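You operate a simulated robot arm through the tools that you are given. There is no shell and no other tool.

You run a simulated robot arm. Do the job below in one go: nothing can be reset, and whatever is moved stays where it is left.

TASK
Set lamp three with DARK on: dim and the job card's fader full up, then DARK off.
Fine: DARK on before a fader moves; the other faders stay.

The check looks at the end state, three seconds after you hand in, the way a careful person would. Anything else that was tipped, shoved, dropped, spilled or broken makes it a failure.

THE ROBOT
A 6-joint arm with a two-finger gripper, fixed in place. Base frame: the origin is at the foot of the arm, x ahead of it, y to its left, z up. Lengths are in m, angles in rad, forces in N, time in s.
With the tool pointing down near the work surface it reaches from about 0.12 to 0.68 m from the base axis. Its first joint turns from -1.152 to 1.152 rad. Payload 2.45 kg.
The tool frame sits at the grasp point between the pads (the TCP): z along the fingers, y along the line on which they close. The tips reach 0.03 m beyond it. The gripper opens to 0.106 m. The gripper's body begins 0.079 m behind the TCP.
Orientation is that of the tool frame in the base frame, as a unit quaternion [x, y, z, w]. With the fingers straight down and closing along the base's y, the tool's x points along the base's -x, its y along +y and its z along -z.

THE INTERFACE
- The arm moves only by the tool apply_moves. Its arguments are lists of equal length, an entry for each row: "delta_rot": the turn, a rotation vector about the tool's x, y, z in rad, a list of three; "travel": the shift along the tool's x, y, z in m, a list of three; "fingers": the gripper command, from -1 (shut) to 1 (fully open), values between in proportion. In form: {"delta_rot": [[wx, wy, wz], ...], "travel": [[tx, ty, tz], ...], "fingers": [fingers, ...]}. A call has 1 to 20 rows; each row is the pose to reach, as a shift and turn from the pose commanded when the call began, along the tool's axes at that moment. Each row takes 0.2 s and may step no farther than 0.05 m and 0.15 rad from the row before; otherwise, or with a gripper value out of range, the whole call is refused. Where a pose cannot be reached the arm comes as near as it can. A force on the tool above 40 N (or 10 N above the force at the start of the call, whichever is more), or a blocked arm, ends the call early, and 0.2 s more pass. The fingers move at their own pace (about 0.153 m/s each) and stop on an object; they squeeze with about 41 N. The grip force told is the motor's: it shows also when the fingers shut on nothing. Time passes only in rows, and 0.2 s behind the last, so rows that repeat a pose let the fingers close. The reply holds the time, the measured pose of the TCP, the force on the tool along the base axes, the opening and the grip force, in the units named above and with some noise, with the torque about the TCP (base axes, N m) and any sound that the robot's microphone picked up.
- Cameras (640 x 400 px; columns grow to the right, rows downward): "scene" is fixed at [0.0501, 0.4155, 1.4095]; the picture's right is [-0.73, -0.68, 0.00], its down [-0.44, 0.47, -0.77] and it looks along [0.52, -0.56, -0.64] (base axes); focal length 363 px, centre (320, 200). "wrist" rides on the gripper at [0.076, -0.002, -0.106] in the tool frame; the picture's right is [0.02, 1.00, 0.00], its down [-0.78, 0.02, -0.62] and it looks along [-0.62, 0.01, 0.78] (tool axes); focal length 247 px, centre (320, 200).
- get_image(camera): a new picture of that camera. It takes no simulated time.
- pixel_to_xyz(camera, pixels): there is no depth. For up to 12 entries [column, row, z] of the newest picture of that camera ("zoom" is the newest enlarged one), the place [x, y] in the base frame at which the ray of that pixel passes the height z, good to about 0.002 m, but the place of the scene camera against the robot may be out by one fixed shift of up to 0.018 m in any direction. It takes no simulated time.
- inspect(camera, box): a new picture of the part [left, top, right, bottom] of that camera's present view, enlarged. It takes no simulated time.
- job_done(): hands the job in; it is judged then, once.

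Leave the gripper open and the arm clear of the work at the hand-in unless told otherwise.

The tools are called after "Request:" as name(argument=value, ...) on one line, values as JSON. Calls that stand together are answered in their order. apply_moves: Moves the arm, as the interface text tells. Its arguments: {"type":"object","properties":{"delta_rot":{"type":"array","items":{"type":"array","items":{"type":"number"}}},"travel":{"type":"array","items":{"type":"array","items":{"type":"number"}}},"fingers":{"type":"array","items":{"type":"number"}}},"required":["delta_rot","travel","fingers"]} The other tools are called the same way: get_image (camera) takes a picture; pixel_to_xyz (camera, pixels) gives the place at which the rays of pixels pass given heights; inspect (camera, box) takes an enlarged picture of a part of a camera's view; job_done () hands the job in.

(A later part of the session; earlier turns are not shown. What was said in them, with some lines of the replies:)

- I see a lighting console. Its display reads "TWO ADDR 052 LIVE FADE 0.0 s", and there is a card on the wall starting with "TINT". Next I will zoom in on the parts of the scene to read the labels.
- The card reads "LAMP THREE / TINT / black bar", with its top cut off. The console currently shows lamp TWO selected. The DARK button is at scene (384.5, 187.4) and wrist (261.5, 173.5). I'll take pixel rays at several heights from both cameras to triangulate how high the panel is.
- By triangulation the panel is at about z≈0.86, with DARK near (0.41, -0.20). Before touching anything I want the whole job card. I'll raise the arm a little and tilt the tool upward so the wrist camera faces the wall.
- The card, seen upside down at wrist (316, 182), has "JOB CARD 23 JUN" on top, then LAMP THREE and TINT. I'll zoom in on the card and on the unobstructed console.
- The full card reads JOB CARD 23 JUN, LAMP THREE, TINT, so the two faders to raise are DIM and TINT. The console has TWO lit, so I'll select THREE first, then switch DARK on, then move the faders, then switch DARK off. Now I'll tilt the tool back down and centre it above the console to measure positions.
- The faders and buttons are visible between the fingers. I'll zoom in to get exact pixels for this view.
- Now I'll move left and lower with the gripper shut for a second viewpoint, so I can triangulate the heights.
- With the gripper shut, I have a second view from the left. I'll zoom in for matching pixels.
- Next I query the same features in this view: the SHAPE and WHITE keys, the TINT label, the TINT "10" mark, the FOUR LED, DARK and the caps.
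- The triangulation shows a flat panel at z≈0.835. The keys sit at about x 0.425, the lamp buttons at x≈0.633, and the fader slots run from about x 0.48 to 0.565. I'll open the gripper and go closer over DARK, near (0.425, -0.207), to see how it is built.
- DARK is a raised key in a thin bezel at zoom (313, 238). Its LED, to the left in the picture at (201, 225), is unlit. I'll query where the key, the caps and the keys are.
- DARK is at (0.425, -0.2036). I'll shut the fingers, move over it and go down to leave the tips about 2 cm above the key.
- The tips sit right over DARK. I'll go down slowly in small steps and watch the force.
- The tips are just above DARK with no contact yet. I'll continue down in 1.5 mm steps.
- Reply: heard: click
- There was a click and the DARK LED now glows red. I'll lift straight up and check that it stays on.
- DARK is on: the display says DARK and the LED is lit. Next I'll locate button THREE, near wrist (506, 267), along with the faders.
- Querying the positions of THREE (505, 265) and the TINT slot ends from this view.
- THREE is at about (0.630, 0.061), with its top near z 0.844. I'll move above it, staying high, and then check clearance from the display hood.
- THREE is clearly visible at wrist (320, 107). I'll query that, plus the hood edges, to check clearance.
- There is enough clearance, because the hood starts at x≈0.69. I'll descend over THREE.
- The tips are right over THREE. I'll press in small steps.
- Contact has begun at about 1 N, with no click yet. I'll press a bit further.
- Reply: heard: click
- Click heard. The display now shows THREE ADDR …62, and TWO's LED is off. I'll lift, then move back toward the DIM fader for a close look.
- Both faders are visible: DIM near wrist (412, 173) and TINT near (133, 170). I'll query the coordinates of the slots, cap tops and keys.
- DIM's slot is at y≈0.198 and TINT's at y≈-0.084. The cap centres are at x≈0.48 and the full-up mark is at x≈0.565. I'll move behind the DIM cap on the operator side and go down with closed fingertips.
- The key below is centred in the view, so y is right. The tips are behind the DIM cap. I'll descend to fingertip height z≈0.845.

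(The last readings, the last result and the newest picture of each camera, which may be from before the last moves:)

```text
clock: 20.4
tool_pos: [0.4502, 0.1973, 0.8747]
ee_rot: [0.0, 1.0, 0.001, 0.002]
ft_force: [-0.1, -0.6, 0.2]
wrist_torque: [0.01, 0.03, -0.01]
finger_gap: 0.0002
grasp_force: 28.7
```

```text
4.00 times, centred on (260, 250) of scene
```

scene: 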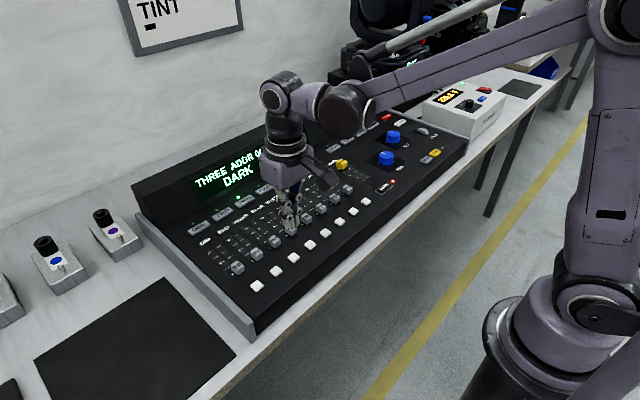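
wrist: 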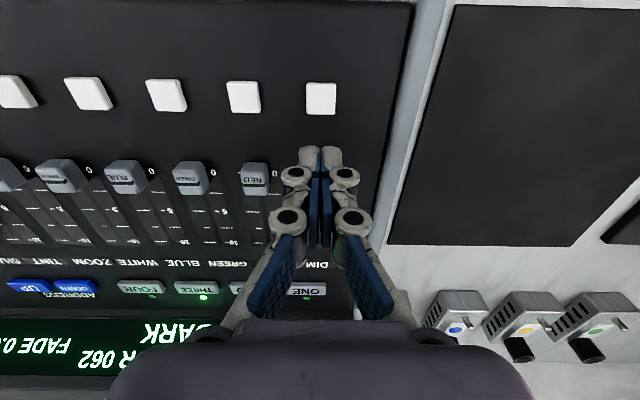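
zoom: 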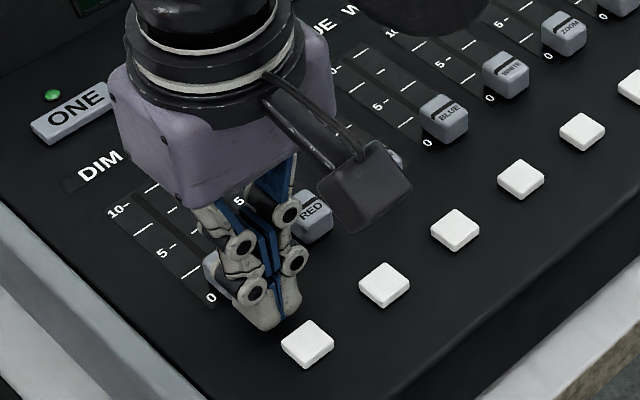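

The tips are behind DIM, between the key and the cap. I'll push forward in 5 mm steps.

Request:
apply_moves(delta_rot=[[0, 0, 0], [0, 0, 0], [0, 0, 0], [0, 0, 0], [0, 0, 0], [0, 0, 0], [0, 0, 0], [0, 0, 0], [0, 0, 0], [0, 0, 0]], travel=[[-0.005, 0, 0], [-0.01, 0, 0], [-0.015, 0, 0], [-0.02, 0, 0], [-0.025, 0, 0], [-0.03, 0, 0], [-0.035, 0, 0], [-0.04, 0, 0], [-0.045, 0, 0], [-0.05, 0, 0]], fingers=[-1, -1, -1, -1, -1, -1, -1, -1, -1, -1])

Request:
inspect(camera="scene", box=[180, 190, 320, 300])

Request:
get_image(camera="wrist")

```text
clock: 22.6
tool_pos: [0.5016, 0.1983, 0.876]
ee_rot: [-0.001, 1.0, 0.001, 0.001]
ft_force: [0.1, -0.7, 0.3]
wrist_torque: [-0.02, 0.0, 0.0]
finger_gap: 0.0001
grasp_force: 28.8
```

```text
3.64 times, centred on (250, 245) of scene
```

zoom: 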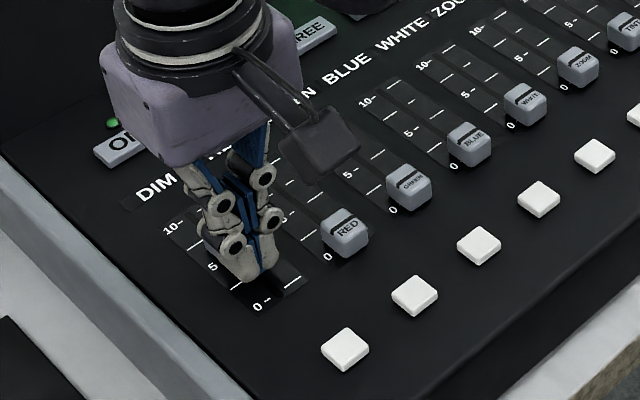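

```text
taken
```

wrist: 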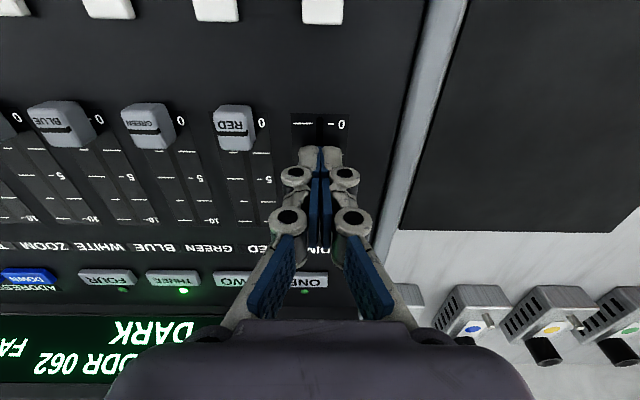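

The cap is sliding and the slot behind it is clear. I'll continue toward the top more finely.

Request:
apply_moves(delta_rot=[[0, 0, 0], [0, 0, 0], [0, 0, 0], [0, 0, 0], [0, 0, 0], [0, 0, 0], [0, 0, 0], [0, 0, 0]], travel=[[-0.005, 0, 0], [-0.01, 0, 0], [-0.015, 0, 0], [-0.02, 0, 0], [-0.025, 0, 0], [-0.03, 0, 0], [-0.034, 0, 0], [-0.037, 0, 0]], fingers=[-1, -1, -1, -1, -1, -1, -1, -1])

Request:
inspect(camera="scene", box=[180, 190, 320, 300])

```text
clock: 24.4
tool_pos: [0.5384, 0.1972, 0.8761]
ee_rot: [0.0, 1.0, 0.0, 0.002]
ft_force: [0.3, -0.7, 0.3]
wrist_torque: [0.03, 0.0, 0.02]
finger_gap: 0.0001
grasp_force: 28.6
```

```text
3.64 times, centred on (250, 245) of scene
```

zoom: 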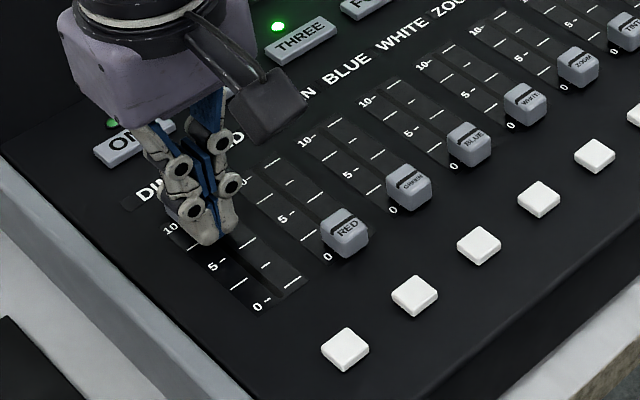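

Still free with no resistance. I'll push in 1.5 mm steps and look for the end stop as a rise in force.

Request:
apply_moves(delta_rot=[[0, 0, 0], [0, 0, 0], [0, 0, 0], [0, 0, 0]], travel=[[-0.0015, 0, 0], [-0.003, 0, 0], [-0.0045, 0, 0], [-0.006, 0, 0]], fingers=[-1, -1, -1, -1])

Request:
inspect(camera="scene", box=[180, 190, 280, 270])

```text
clock: 25.4
tool_pos: [0.5412, 0.1976, 0.8768]
ee_rot: [0.0, 1.0, 0.0, -0.001]
ft_force: [-13.8, -1.8, -3.0]
wrist_torque: [-0.08, 0.38, -0.06]
finger_gap: 0.0059
grasp_force: 29.2
```

```text
5.00 times, centred on (230, 230) of scene
```

zoom: 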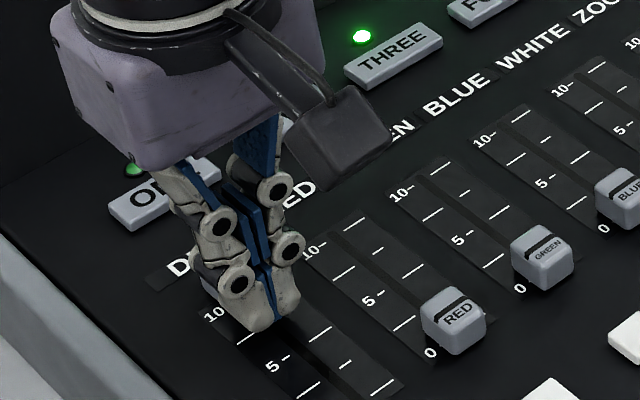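

A firm stop at x≈0.541 (about 14 N) means the end of travel. I'll back off and lift clear to check DIM.

Request:
apply_moves(delta_rot=[[0, 0, 0], [0, 0, 0], [0, 0, 0], [0, 0, 0], [0, 0, 0], [0, 0, 0]], travel=[[0.008, 0, 0], [0.016, 0, 0], [0.02, 0, -0.02], [0.02, 0, -0.05], [0.06, -0.04, -0.08], [0.09, -0.07, -0.08]], fingers=[-1, -1, -1, -1, -1, -1])

Request:
get_image(camera="wrist")

Request:
inspect(camera="wrist", box=[330, 90, 490, 260])

Request:
inspect(camera="scene", box=[170, 180, 290, 290])

```text
refused: row 5 steps farther than a row can; nothing moved
```

```text
taken
```

wrist: 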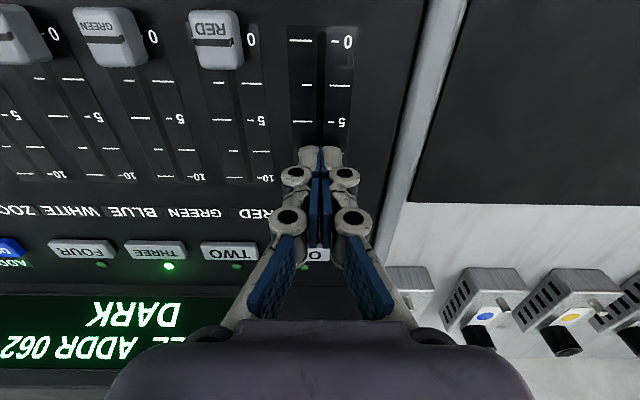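

```text
2.35 times, centred on (410, 175) of wrist
```

zoom: 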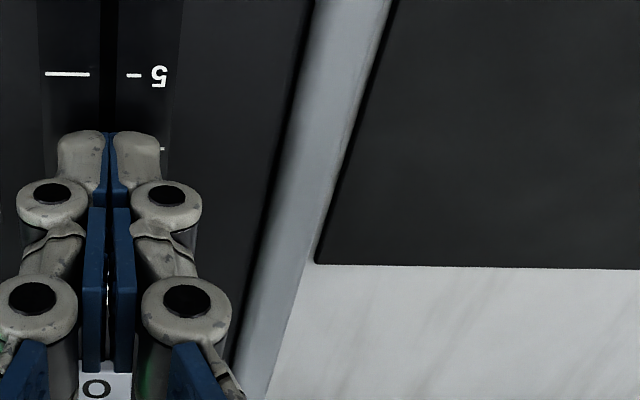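

```text
3.64 times, centred on (230, 235) of scene
```

zoom: 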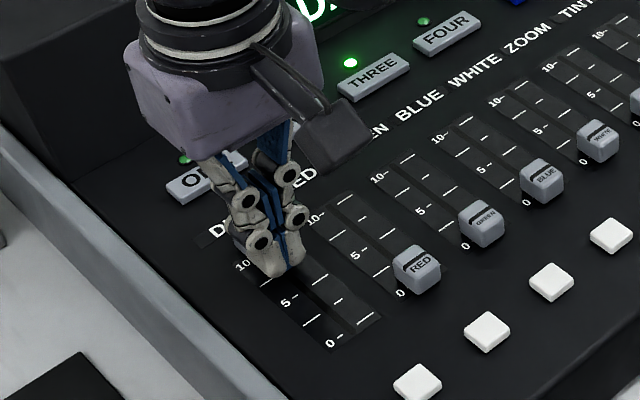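

That call was refused because one row stepped too far, and nothing moved. I'll repeat it with smaller rows: back off, lift, then move sideways.

Request:
apply_moves(delta_rot=[[0, 0, 0], [0, 0, 0], [0, 0, 0], [0, 0, 0], [0, 0, 0], [0, 0, 0], [0, 0, 0], [0, 0, 0], [0, 0, 0]], travel=[[0.008, 0, 0], [0.016, 0, 0], [0.02, 0, -0.02], [0.02, 0, -0.05], [0.02, 0, -0.08], [0.045, -0.03, -0.08], [0.07, -0.06, -0.08], [0.09, -0.09, -0.08], [0.09, -0.1, -0.08]], fingers=[-1, -1, -1, -1, -1, -1, -1, -1, -1])

Request:
get_image(camera="wrist")

Request:
inspect(camera="wrist", box=[330, 90, 490, 260])

Request:
inspect(camera="scene", box=[170, 180, 290, 290])

```text
clock: 27.4
tool_pos: [0.4528, 0.0965, 0.9552]
ee_rot: [0.0, 1.0, 0.001, 0.001]
ft_force: [0.4, 0.1, 0.3]
wrist_torque: [-0.01, 0.02, 0.0]
finger_gap: 0.0001
grasp_force: 29.1
```

```text
taken
```

wrist: 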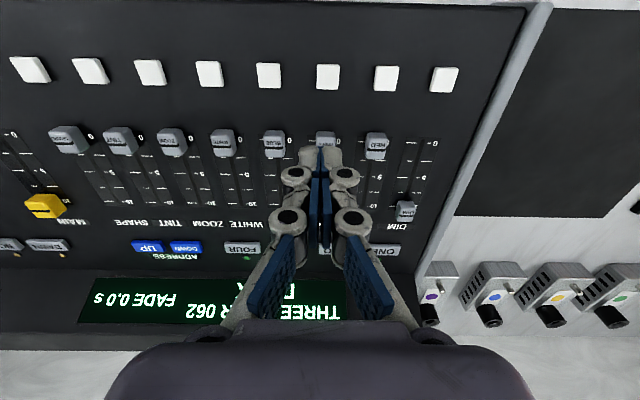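

```text
2.35 times, centred on (410, 175) of wrist
```

zoom: 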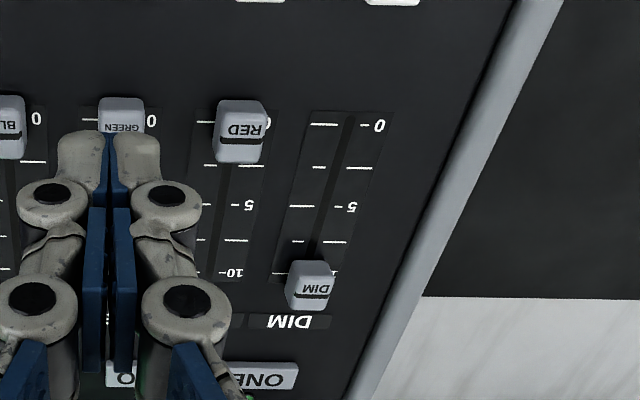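

```text
3.64 times, centred on (230, 235) of scene
```

zoom: 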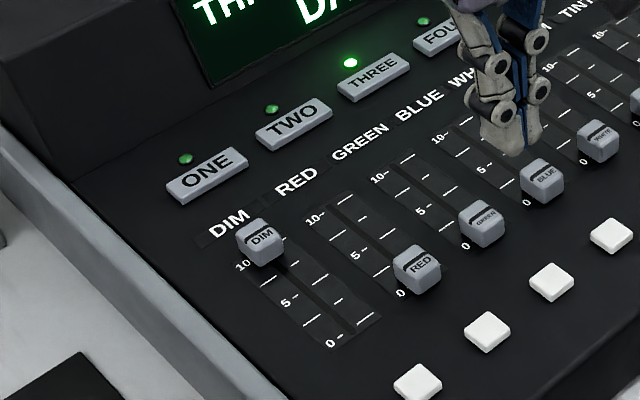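

DIM sits at its 10 mark and RED has not moved. Now I'll move over behind the TINT cap at y≈-0.084, staying high, then partly lower.

Request:
apply_moves(delta_rot=[[0, 0, 0], [0, 0, 0], [0, 0, 0], [0, 0, 0], [0, 0, 0], [0, 0, 0], [0, 0, 0], [0, 0, 0]], travel=[[0, -0.04, 0], [0, -0.08, 0], [0, -0.12, 0], [0, -0.16, 0], [0, -0.1805, 0], [0, -0.1805, 0.03], [0, -0.1805, 0.058], [0, -0.1805, 0.058]], fingers=[-1, -1, -1, -1, -1, -1, -1, -1])

Request:
get_image(camera="wrist")

Request:
inspect(camera="scene", box=[270, 140, 390, 240])

```text
clock: 29.2
tool_pos: [0.4539, -0.0829, 0.8977]
ee_rot: [0.0, 1.0, 0.001, 0.002]
ft_force: [-0.1, -0.2, -0.4]
wrist_torque: [0.01, 0.0, 0.03]
finger_gap: 0.0
grasp_force: 28.6
```

```text
taken
```

wrist: 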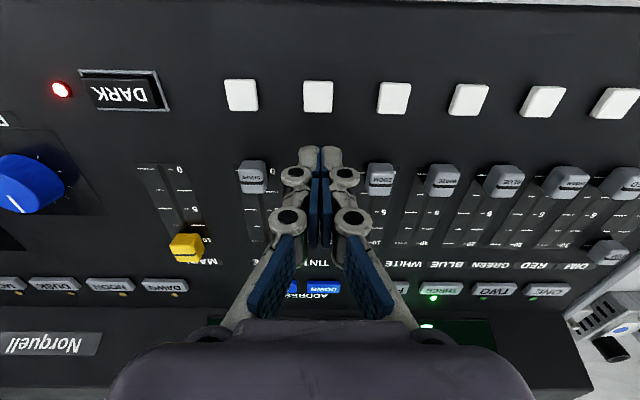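

```text
4.00 times, centred on (330, 190) of scene
```

zoom: 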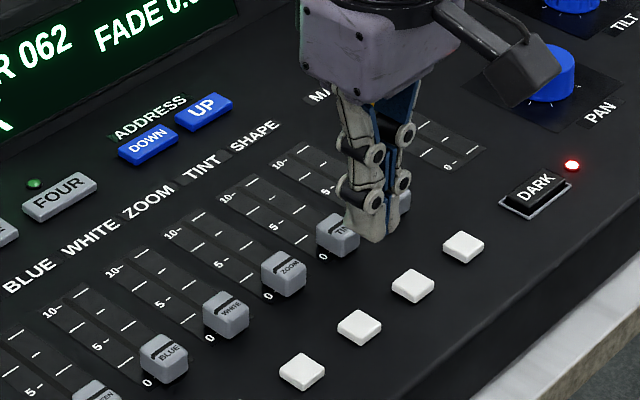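

The tool is centred behind TINT: its key is at column 318, with the SHAPE cap at 252 and ZOOM at 380. Descending.

Request:
apply_moves(delta_rot=[[0, 0, 0], [0, 0, 0], [0, 0, 0], [0, 0, 0]], travel=[[0.003, -0.001, 0.007], [0.003, -0.001, 0.014], [0.003, -0.001, 0.0215], [0.003, -0.001, 0.0215]], fingers=[-1, -1, -1, -1])

Request:
inspect(camera="scene", box=[270, 140, 390, 240])

```text
clock: 30.2
tool_pos: [0.45, -0.0837, 0.8761]
ee_rot: [0.0, 1.0, 0.0, 0.001]
ft_force: [0.1, -0.3, -0.3]
wrist_torque: [-0.04, 0.05, 0.02]
finger_gap: 0.0001
grasp_force: 28.2
```

```text
4.00 times, centred on (330, 190) of scene
```

zoom: 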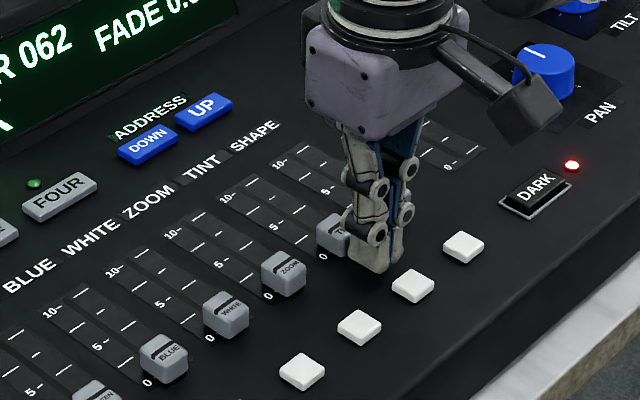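

The tips are behind the TINT cap. I'll push it forward in small steps to just short of the expected stop (TCP x≈0.541).

Request:
apply_moves(delta_rot=[[0, 0, 0], [0, 0, 0], [0, 0, 0], [0, 0, 0], [0, 0, 0], [0, 0, 0], [0, 0, 0], [0, 0, 0], [0, 0, 0], [0, 0, 0], [0, 0, 0], [0, 0, 0], [0, 0, 0], [0, 0, 0], [0, 0, 0], [0, 0, 0], [0, 0, 0], [0, 0, 0]], travel=[[-0.005, 0, 0], [-0.01, 0, 0], [-0.015, 0, 0], [-0.02, 0, 0], [-0.025, 0, 0], [-0.03, 0, 0], [-0.035, 0, 0], [-0.04, 0, 0], [-0.045, 0, 0], [-0.05, 0, 0], [-0.055, 0, 0], [-0.06, 0, 0], [-0.065, 0, 0], [-0.07, 0, 0], [-0.075, 0, 0], [-0.08, 0, 0], [-0.084, 0, 0], [-0.087, 0, 0]], fingers=[-1, -1, -1, -1, -1, -1, -1, -1, -1, -1, -1, -1, -1, -1, -1, -1, -1, -1])

Request:
inspect(camera="scene", box=[260, 130, 380, 230])

```text
clock: 34.0
tool_pos: [0.538, -0.0831, 0.8768]
ee_rot: [0.001, 1.0, 0.001, 0.0]
ft_force: [-0.3, 0.5, 0.2]
wrist_torque: [0.0, 0.01, -0.05]
finger_gap: 0.0002
grasp_force: 28.8
```

```text
4.00 times, centred on (320, 180) of scene
```

zoom: 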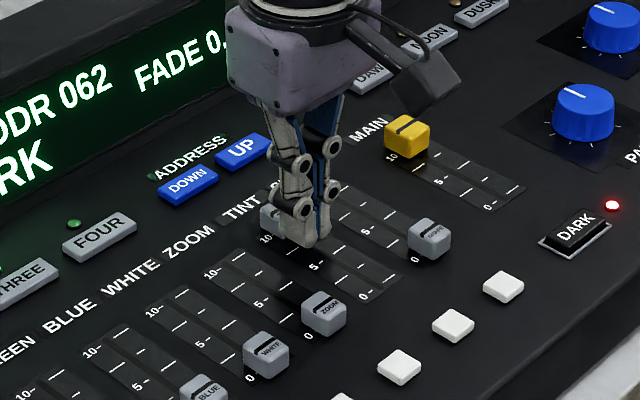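

Nearly there. Now the final 1.5 mm steps until the stop pushes back.

Request:
apply_moves(delta_rot=[[0, 0, 0], [0, 0, 0], [0, 0, 0], [0, 0, 0]], travel=[[-0.0015, 0, 0], [-0.003, 0, 0], [-0.0045, 0, 0], [-0.006, 0, 0]], fingers=[-1, -1, -1, -1])

```text
clock: 35.0
tool_pos: [0.5425, -0.0834, 0.8748]
ee_rot: [0.0, 1.0, 0.0, -0.001]
ft_force: [-15.5, 3.9, 0.3]
wrist_torque: [0.05, 0.32, 0.09]
finger_gap: 0.006
grasp_force: 28.3
```

The end stop was felt at about 15 N. I'll back off, lift, and move aside to look.

Request:
apply_moves(delta_rot=[[0, 0, 0], [0, 0, 0], [0, 0, 0], [0, 0, 0], [0, 0, 0], [0, 0, 0], [0, 0, 0], [0, 0, 0], [0, 0, 0]], travel=[[0.008, 0, 0], [0.016, 0, 0], [0.02, 0, -0.02], [0.02, 0, -0.05], [0.02, 0, -0.08], [0.045, -0.03, -0.08], [0.07, -0.06, -0.08], [0.1, -0.09, -0.08], [0.119, -0.12, -0.08]], fingers=[-1, -1, -1, -1, -1, -1, -1, -1, -1])

Request:
get_image(camera="wrist")

Request:
inspect(camera="wrist", box=[360, 100, 560, 300])

Request:
inspect(camera="scene", box=[190, 140, 370, 290])

```text
clock: 37.0
tool_pos: [0.4254, -0.2042, 0.9554]
ee_rot: [-0.001, 1.0, 0.002, 0.002]
ft_force: [-0.4, 0.0, -0.6]
wrist_torque: [-0.01, -0.03, 0.0]
finger_gap: 0.0
grasp_force: 28.0
```

```text
taken
```

wrist: 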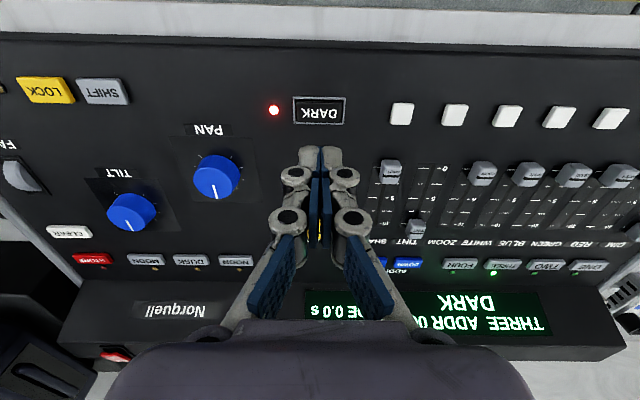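

```text
2.00 times, centred on (460, 200) of wrist
```

zoom: 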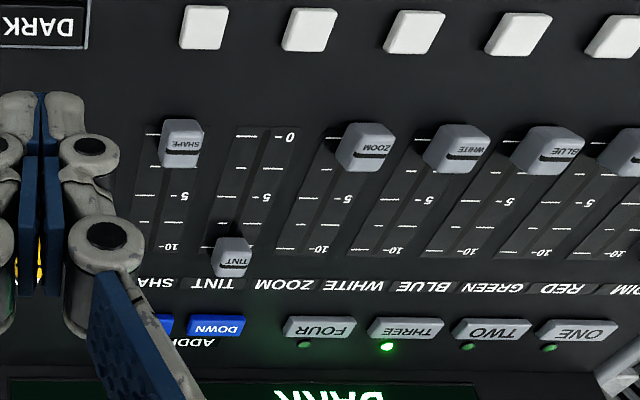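

```text
2.67 times, centred on (280, 215) of scene
```

zoom: 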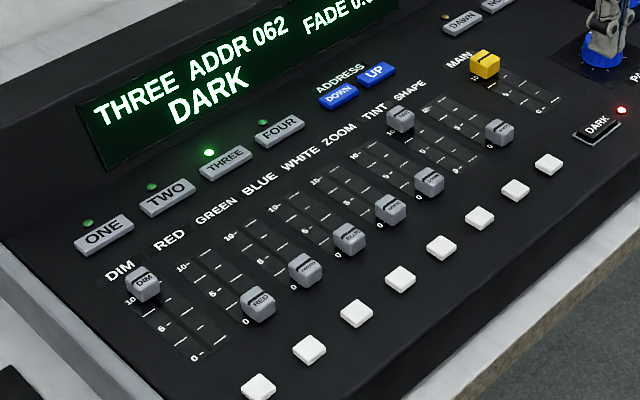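

DIM and TINT are both at 10 and the others are still at 0. The display shows THREE ADDR 062 DARK. The tool is already over DARK, so I'll descend to just above it and then press.

Request:
apply_moves(delta_rot=[[0, 0, 0], [0, 0, 0], [0, 0, 0], [0, 0, 0], [0, 0, 0]], travel=[[0, 0, 0.03], [0, 0, 0.055], [0, 0, 0.07], [0, 0, 0.076], [0, 0, 0.078]], fingers=[-1, -1, -1, -1, -1])

Request:
inspect(camera="scene", box=[345, 140, 425, 200])

```text
clock: 38.2
tool_pos: [0.4253, -0.204, 0.8771]
ee_rot: [0.0, 1.0, 0.0, 0.001]
ft_force: [0.3, 0.2, 0.0]
wrist_torque: [0.0, 0.03, 0.01]
finger_gap: 0.0001
grasp_force: 28.4
```

```text
6.67 times, centred on (385, 170) of scene
```

zoom: 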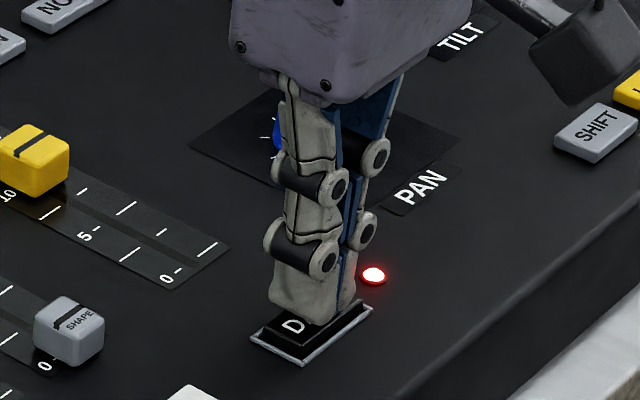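

The tips are just above DARK and the LED is on. I'll press in 1.5 mm steps as before.

Request:
apply_moves(delta_rot=[[0, 0, 0], [0, 0, 0], [0, 0, 0]], travel=[[0, 0, 0.0015], [0, 0, 0.003], [0, 0, 0.0045]], fingers=[-1, -1, -1])

Request:
inspect(camera="scene", box=[345, 140, 425, 200])

```text
clock: 39.0
tool_pos: [0.4249, -0.204, 0.8735]
ee_rot: [0.0, 1.0, -0.001, 0.001]
ft_force: [0.0, -0.6, 0.9]
wrist_torque: [-0.04, 0.01, 0.0]
finger_gap: 0.006
grasp_force: 28.1
```

```text
6.67 times, centred on (385, 170) of scene
```

zoom: 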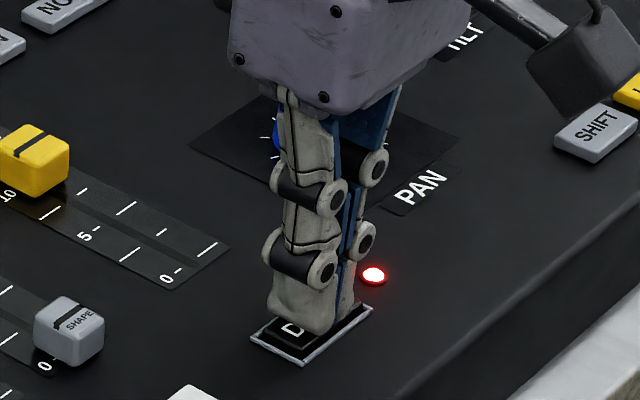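

Contact but no click yet, and the LED is still on. I'll press 1 mm further.

Request:
apply_moves(delta_rot=[[0, 0, 0], [0, 0, 0]], travel=[[0, 0, 0.0007], [0, 0, 0.0014]], fingers=[-1, -1])

Request:
inspect(camera="scene", box=[345, 140, 425, 200])

```text
clock: 39.6
tool_pos: [0.424, -0.202, 0.8728]
ee_rot: [0.0, 1.0, -0.001, 0.001]
ft_force: [0.1, -0.4, 2.1]
wrist_torque: [0.0, 0.03, -0.01]
finger_gap: 0.0058
grasp_force: 28.5
heard: click
```

```text
6.67 times, centred on (385, 170) of scene
```

zoom: 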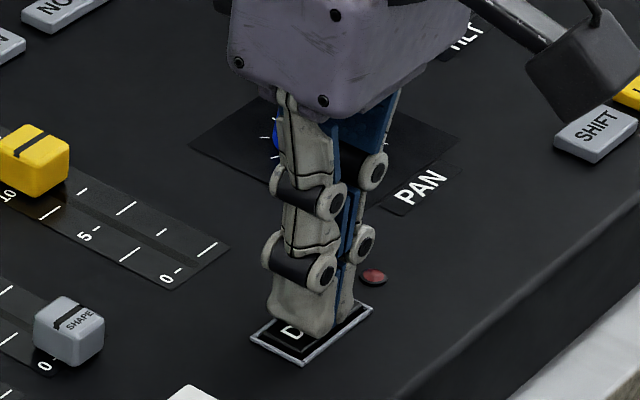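

A click, and the DARK LED is off. I'll lift up and back, well clear, and open the gripper once high.

Request:
apply_moves(delta_rot=[[0, 0, 0], [0, 0, 0], [0, 0, 0], [0, 0, 0], [0, 0, 0], [0, 0, 0], [0, 0, 0], [0, 0, 0], [0, 0, 0]], travel=[[0, 0, -0.02], [0, 0, -0.05], [0, 0, -0.09], [0.01, 0, -0.13], [0.04, 0, -0.16], [0.08, 0, -0.18], [0.12, 0, -0.2], [0.14, 0, -0.2], [0.14, 0, -0.2]], fingers=[-1, -1, -1, -1, 1, 1, 1, 1, 1])

Request:
get_image(camera="scene")

Request:
get_image(camera="wrist")

Request:
inspect(camera="scene", box=[180, 110, 400, 290])

```text
clock: 41.6
tool_pos: [0.2844, -0.2052, 1.0715]
ee_rot: [0.0, 1.0, 0.0, 0.0]
ft_force: [-0.7, -0.3, 0.6]
wrist_torque: [0.02, 0.01, -0.01]
finger_gap: 0.1059
grasp_force: 0.0
```

```text
taken
```

scene: 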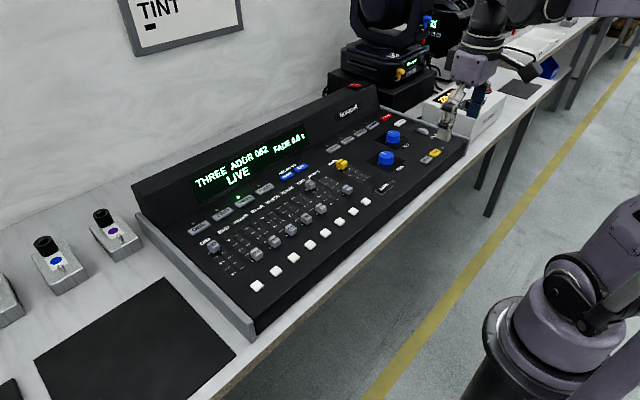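

```text
taken
```

wrist: 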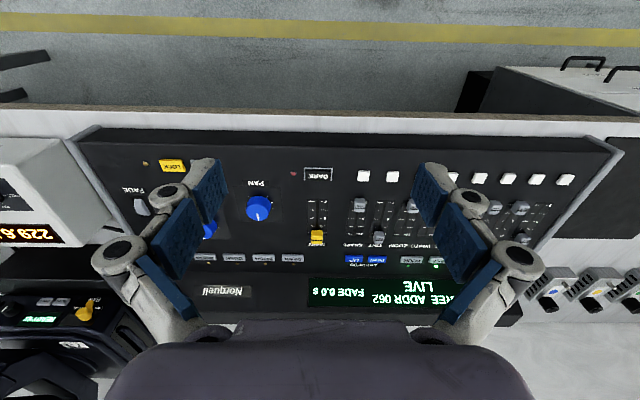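

```text
2.22 times, centred on (290, 200) of scene
```

zoom: 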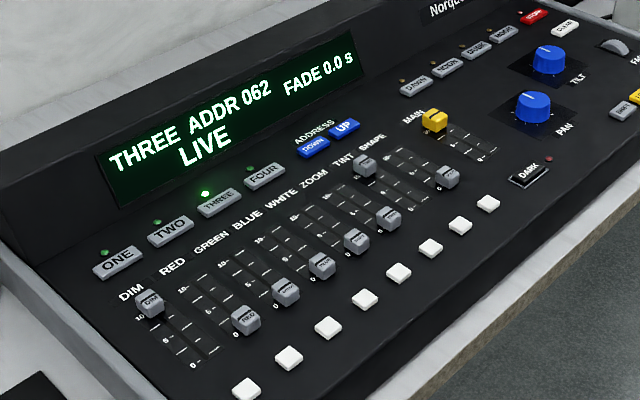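

The display reads THREE ADDR 062 LIVE, DARK is off, DIM and TINT are at 10, and the other faders haven't moved. Before handing in, I'll check the lamps in the background to see whether lamp three has responded.

Request:
inspect(camera="scene", box=[320, 0, 540, 140])

Request:
inspect(camera="wrist", box=[0, 130, 240, 400])

```text
2.86 times, centred on (430, 70) of scene
```

zoom: 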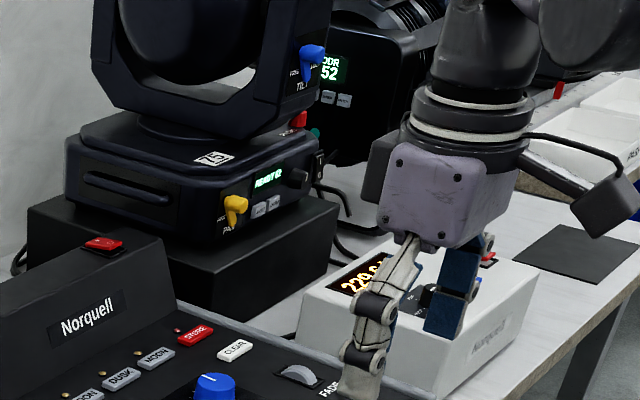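

```text
1.48 times, centred on (120, 265) of wrist
```

zoom: 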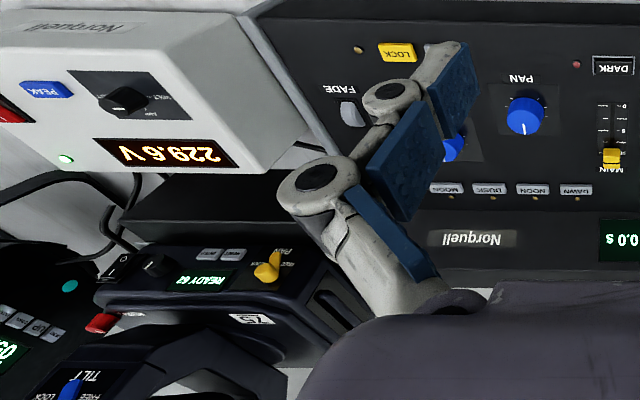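

The lamp at address 62 shows READY and nothing else was disturbed. The arm is clear and the gripper is open. Handing in.

Request:
job_done()

```text
The job is handed in.
```

Lamp three is set, and the job is handed in. The display now reads THREE ADDR 062 LIVE.

- **DARK on:** I pressed DARK first; the LED lit and the display showed DARK before any fader moved.
- **Lamp three:** The console had lamp TWO selected, so I pressed THREE, which changed the address to 062.
- **Faders:** The job card says LAMP THREE, TINT. I pushed DIM and TINT to their end stops, and both sit at the 10 mark. The other faders stayed put: MAIN at 10, the rest at 0.
- **DARK off:** I pressed DARK again; its LED went out.

I did not see light from the lamp itself; the fixture at address 62 shows READY. I saw nothing else moved or knocked. The arm is clear of the console and the gripper is open.
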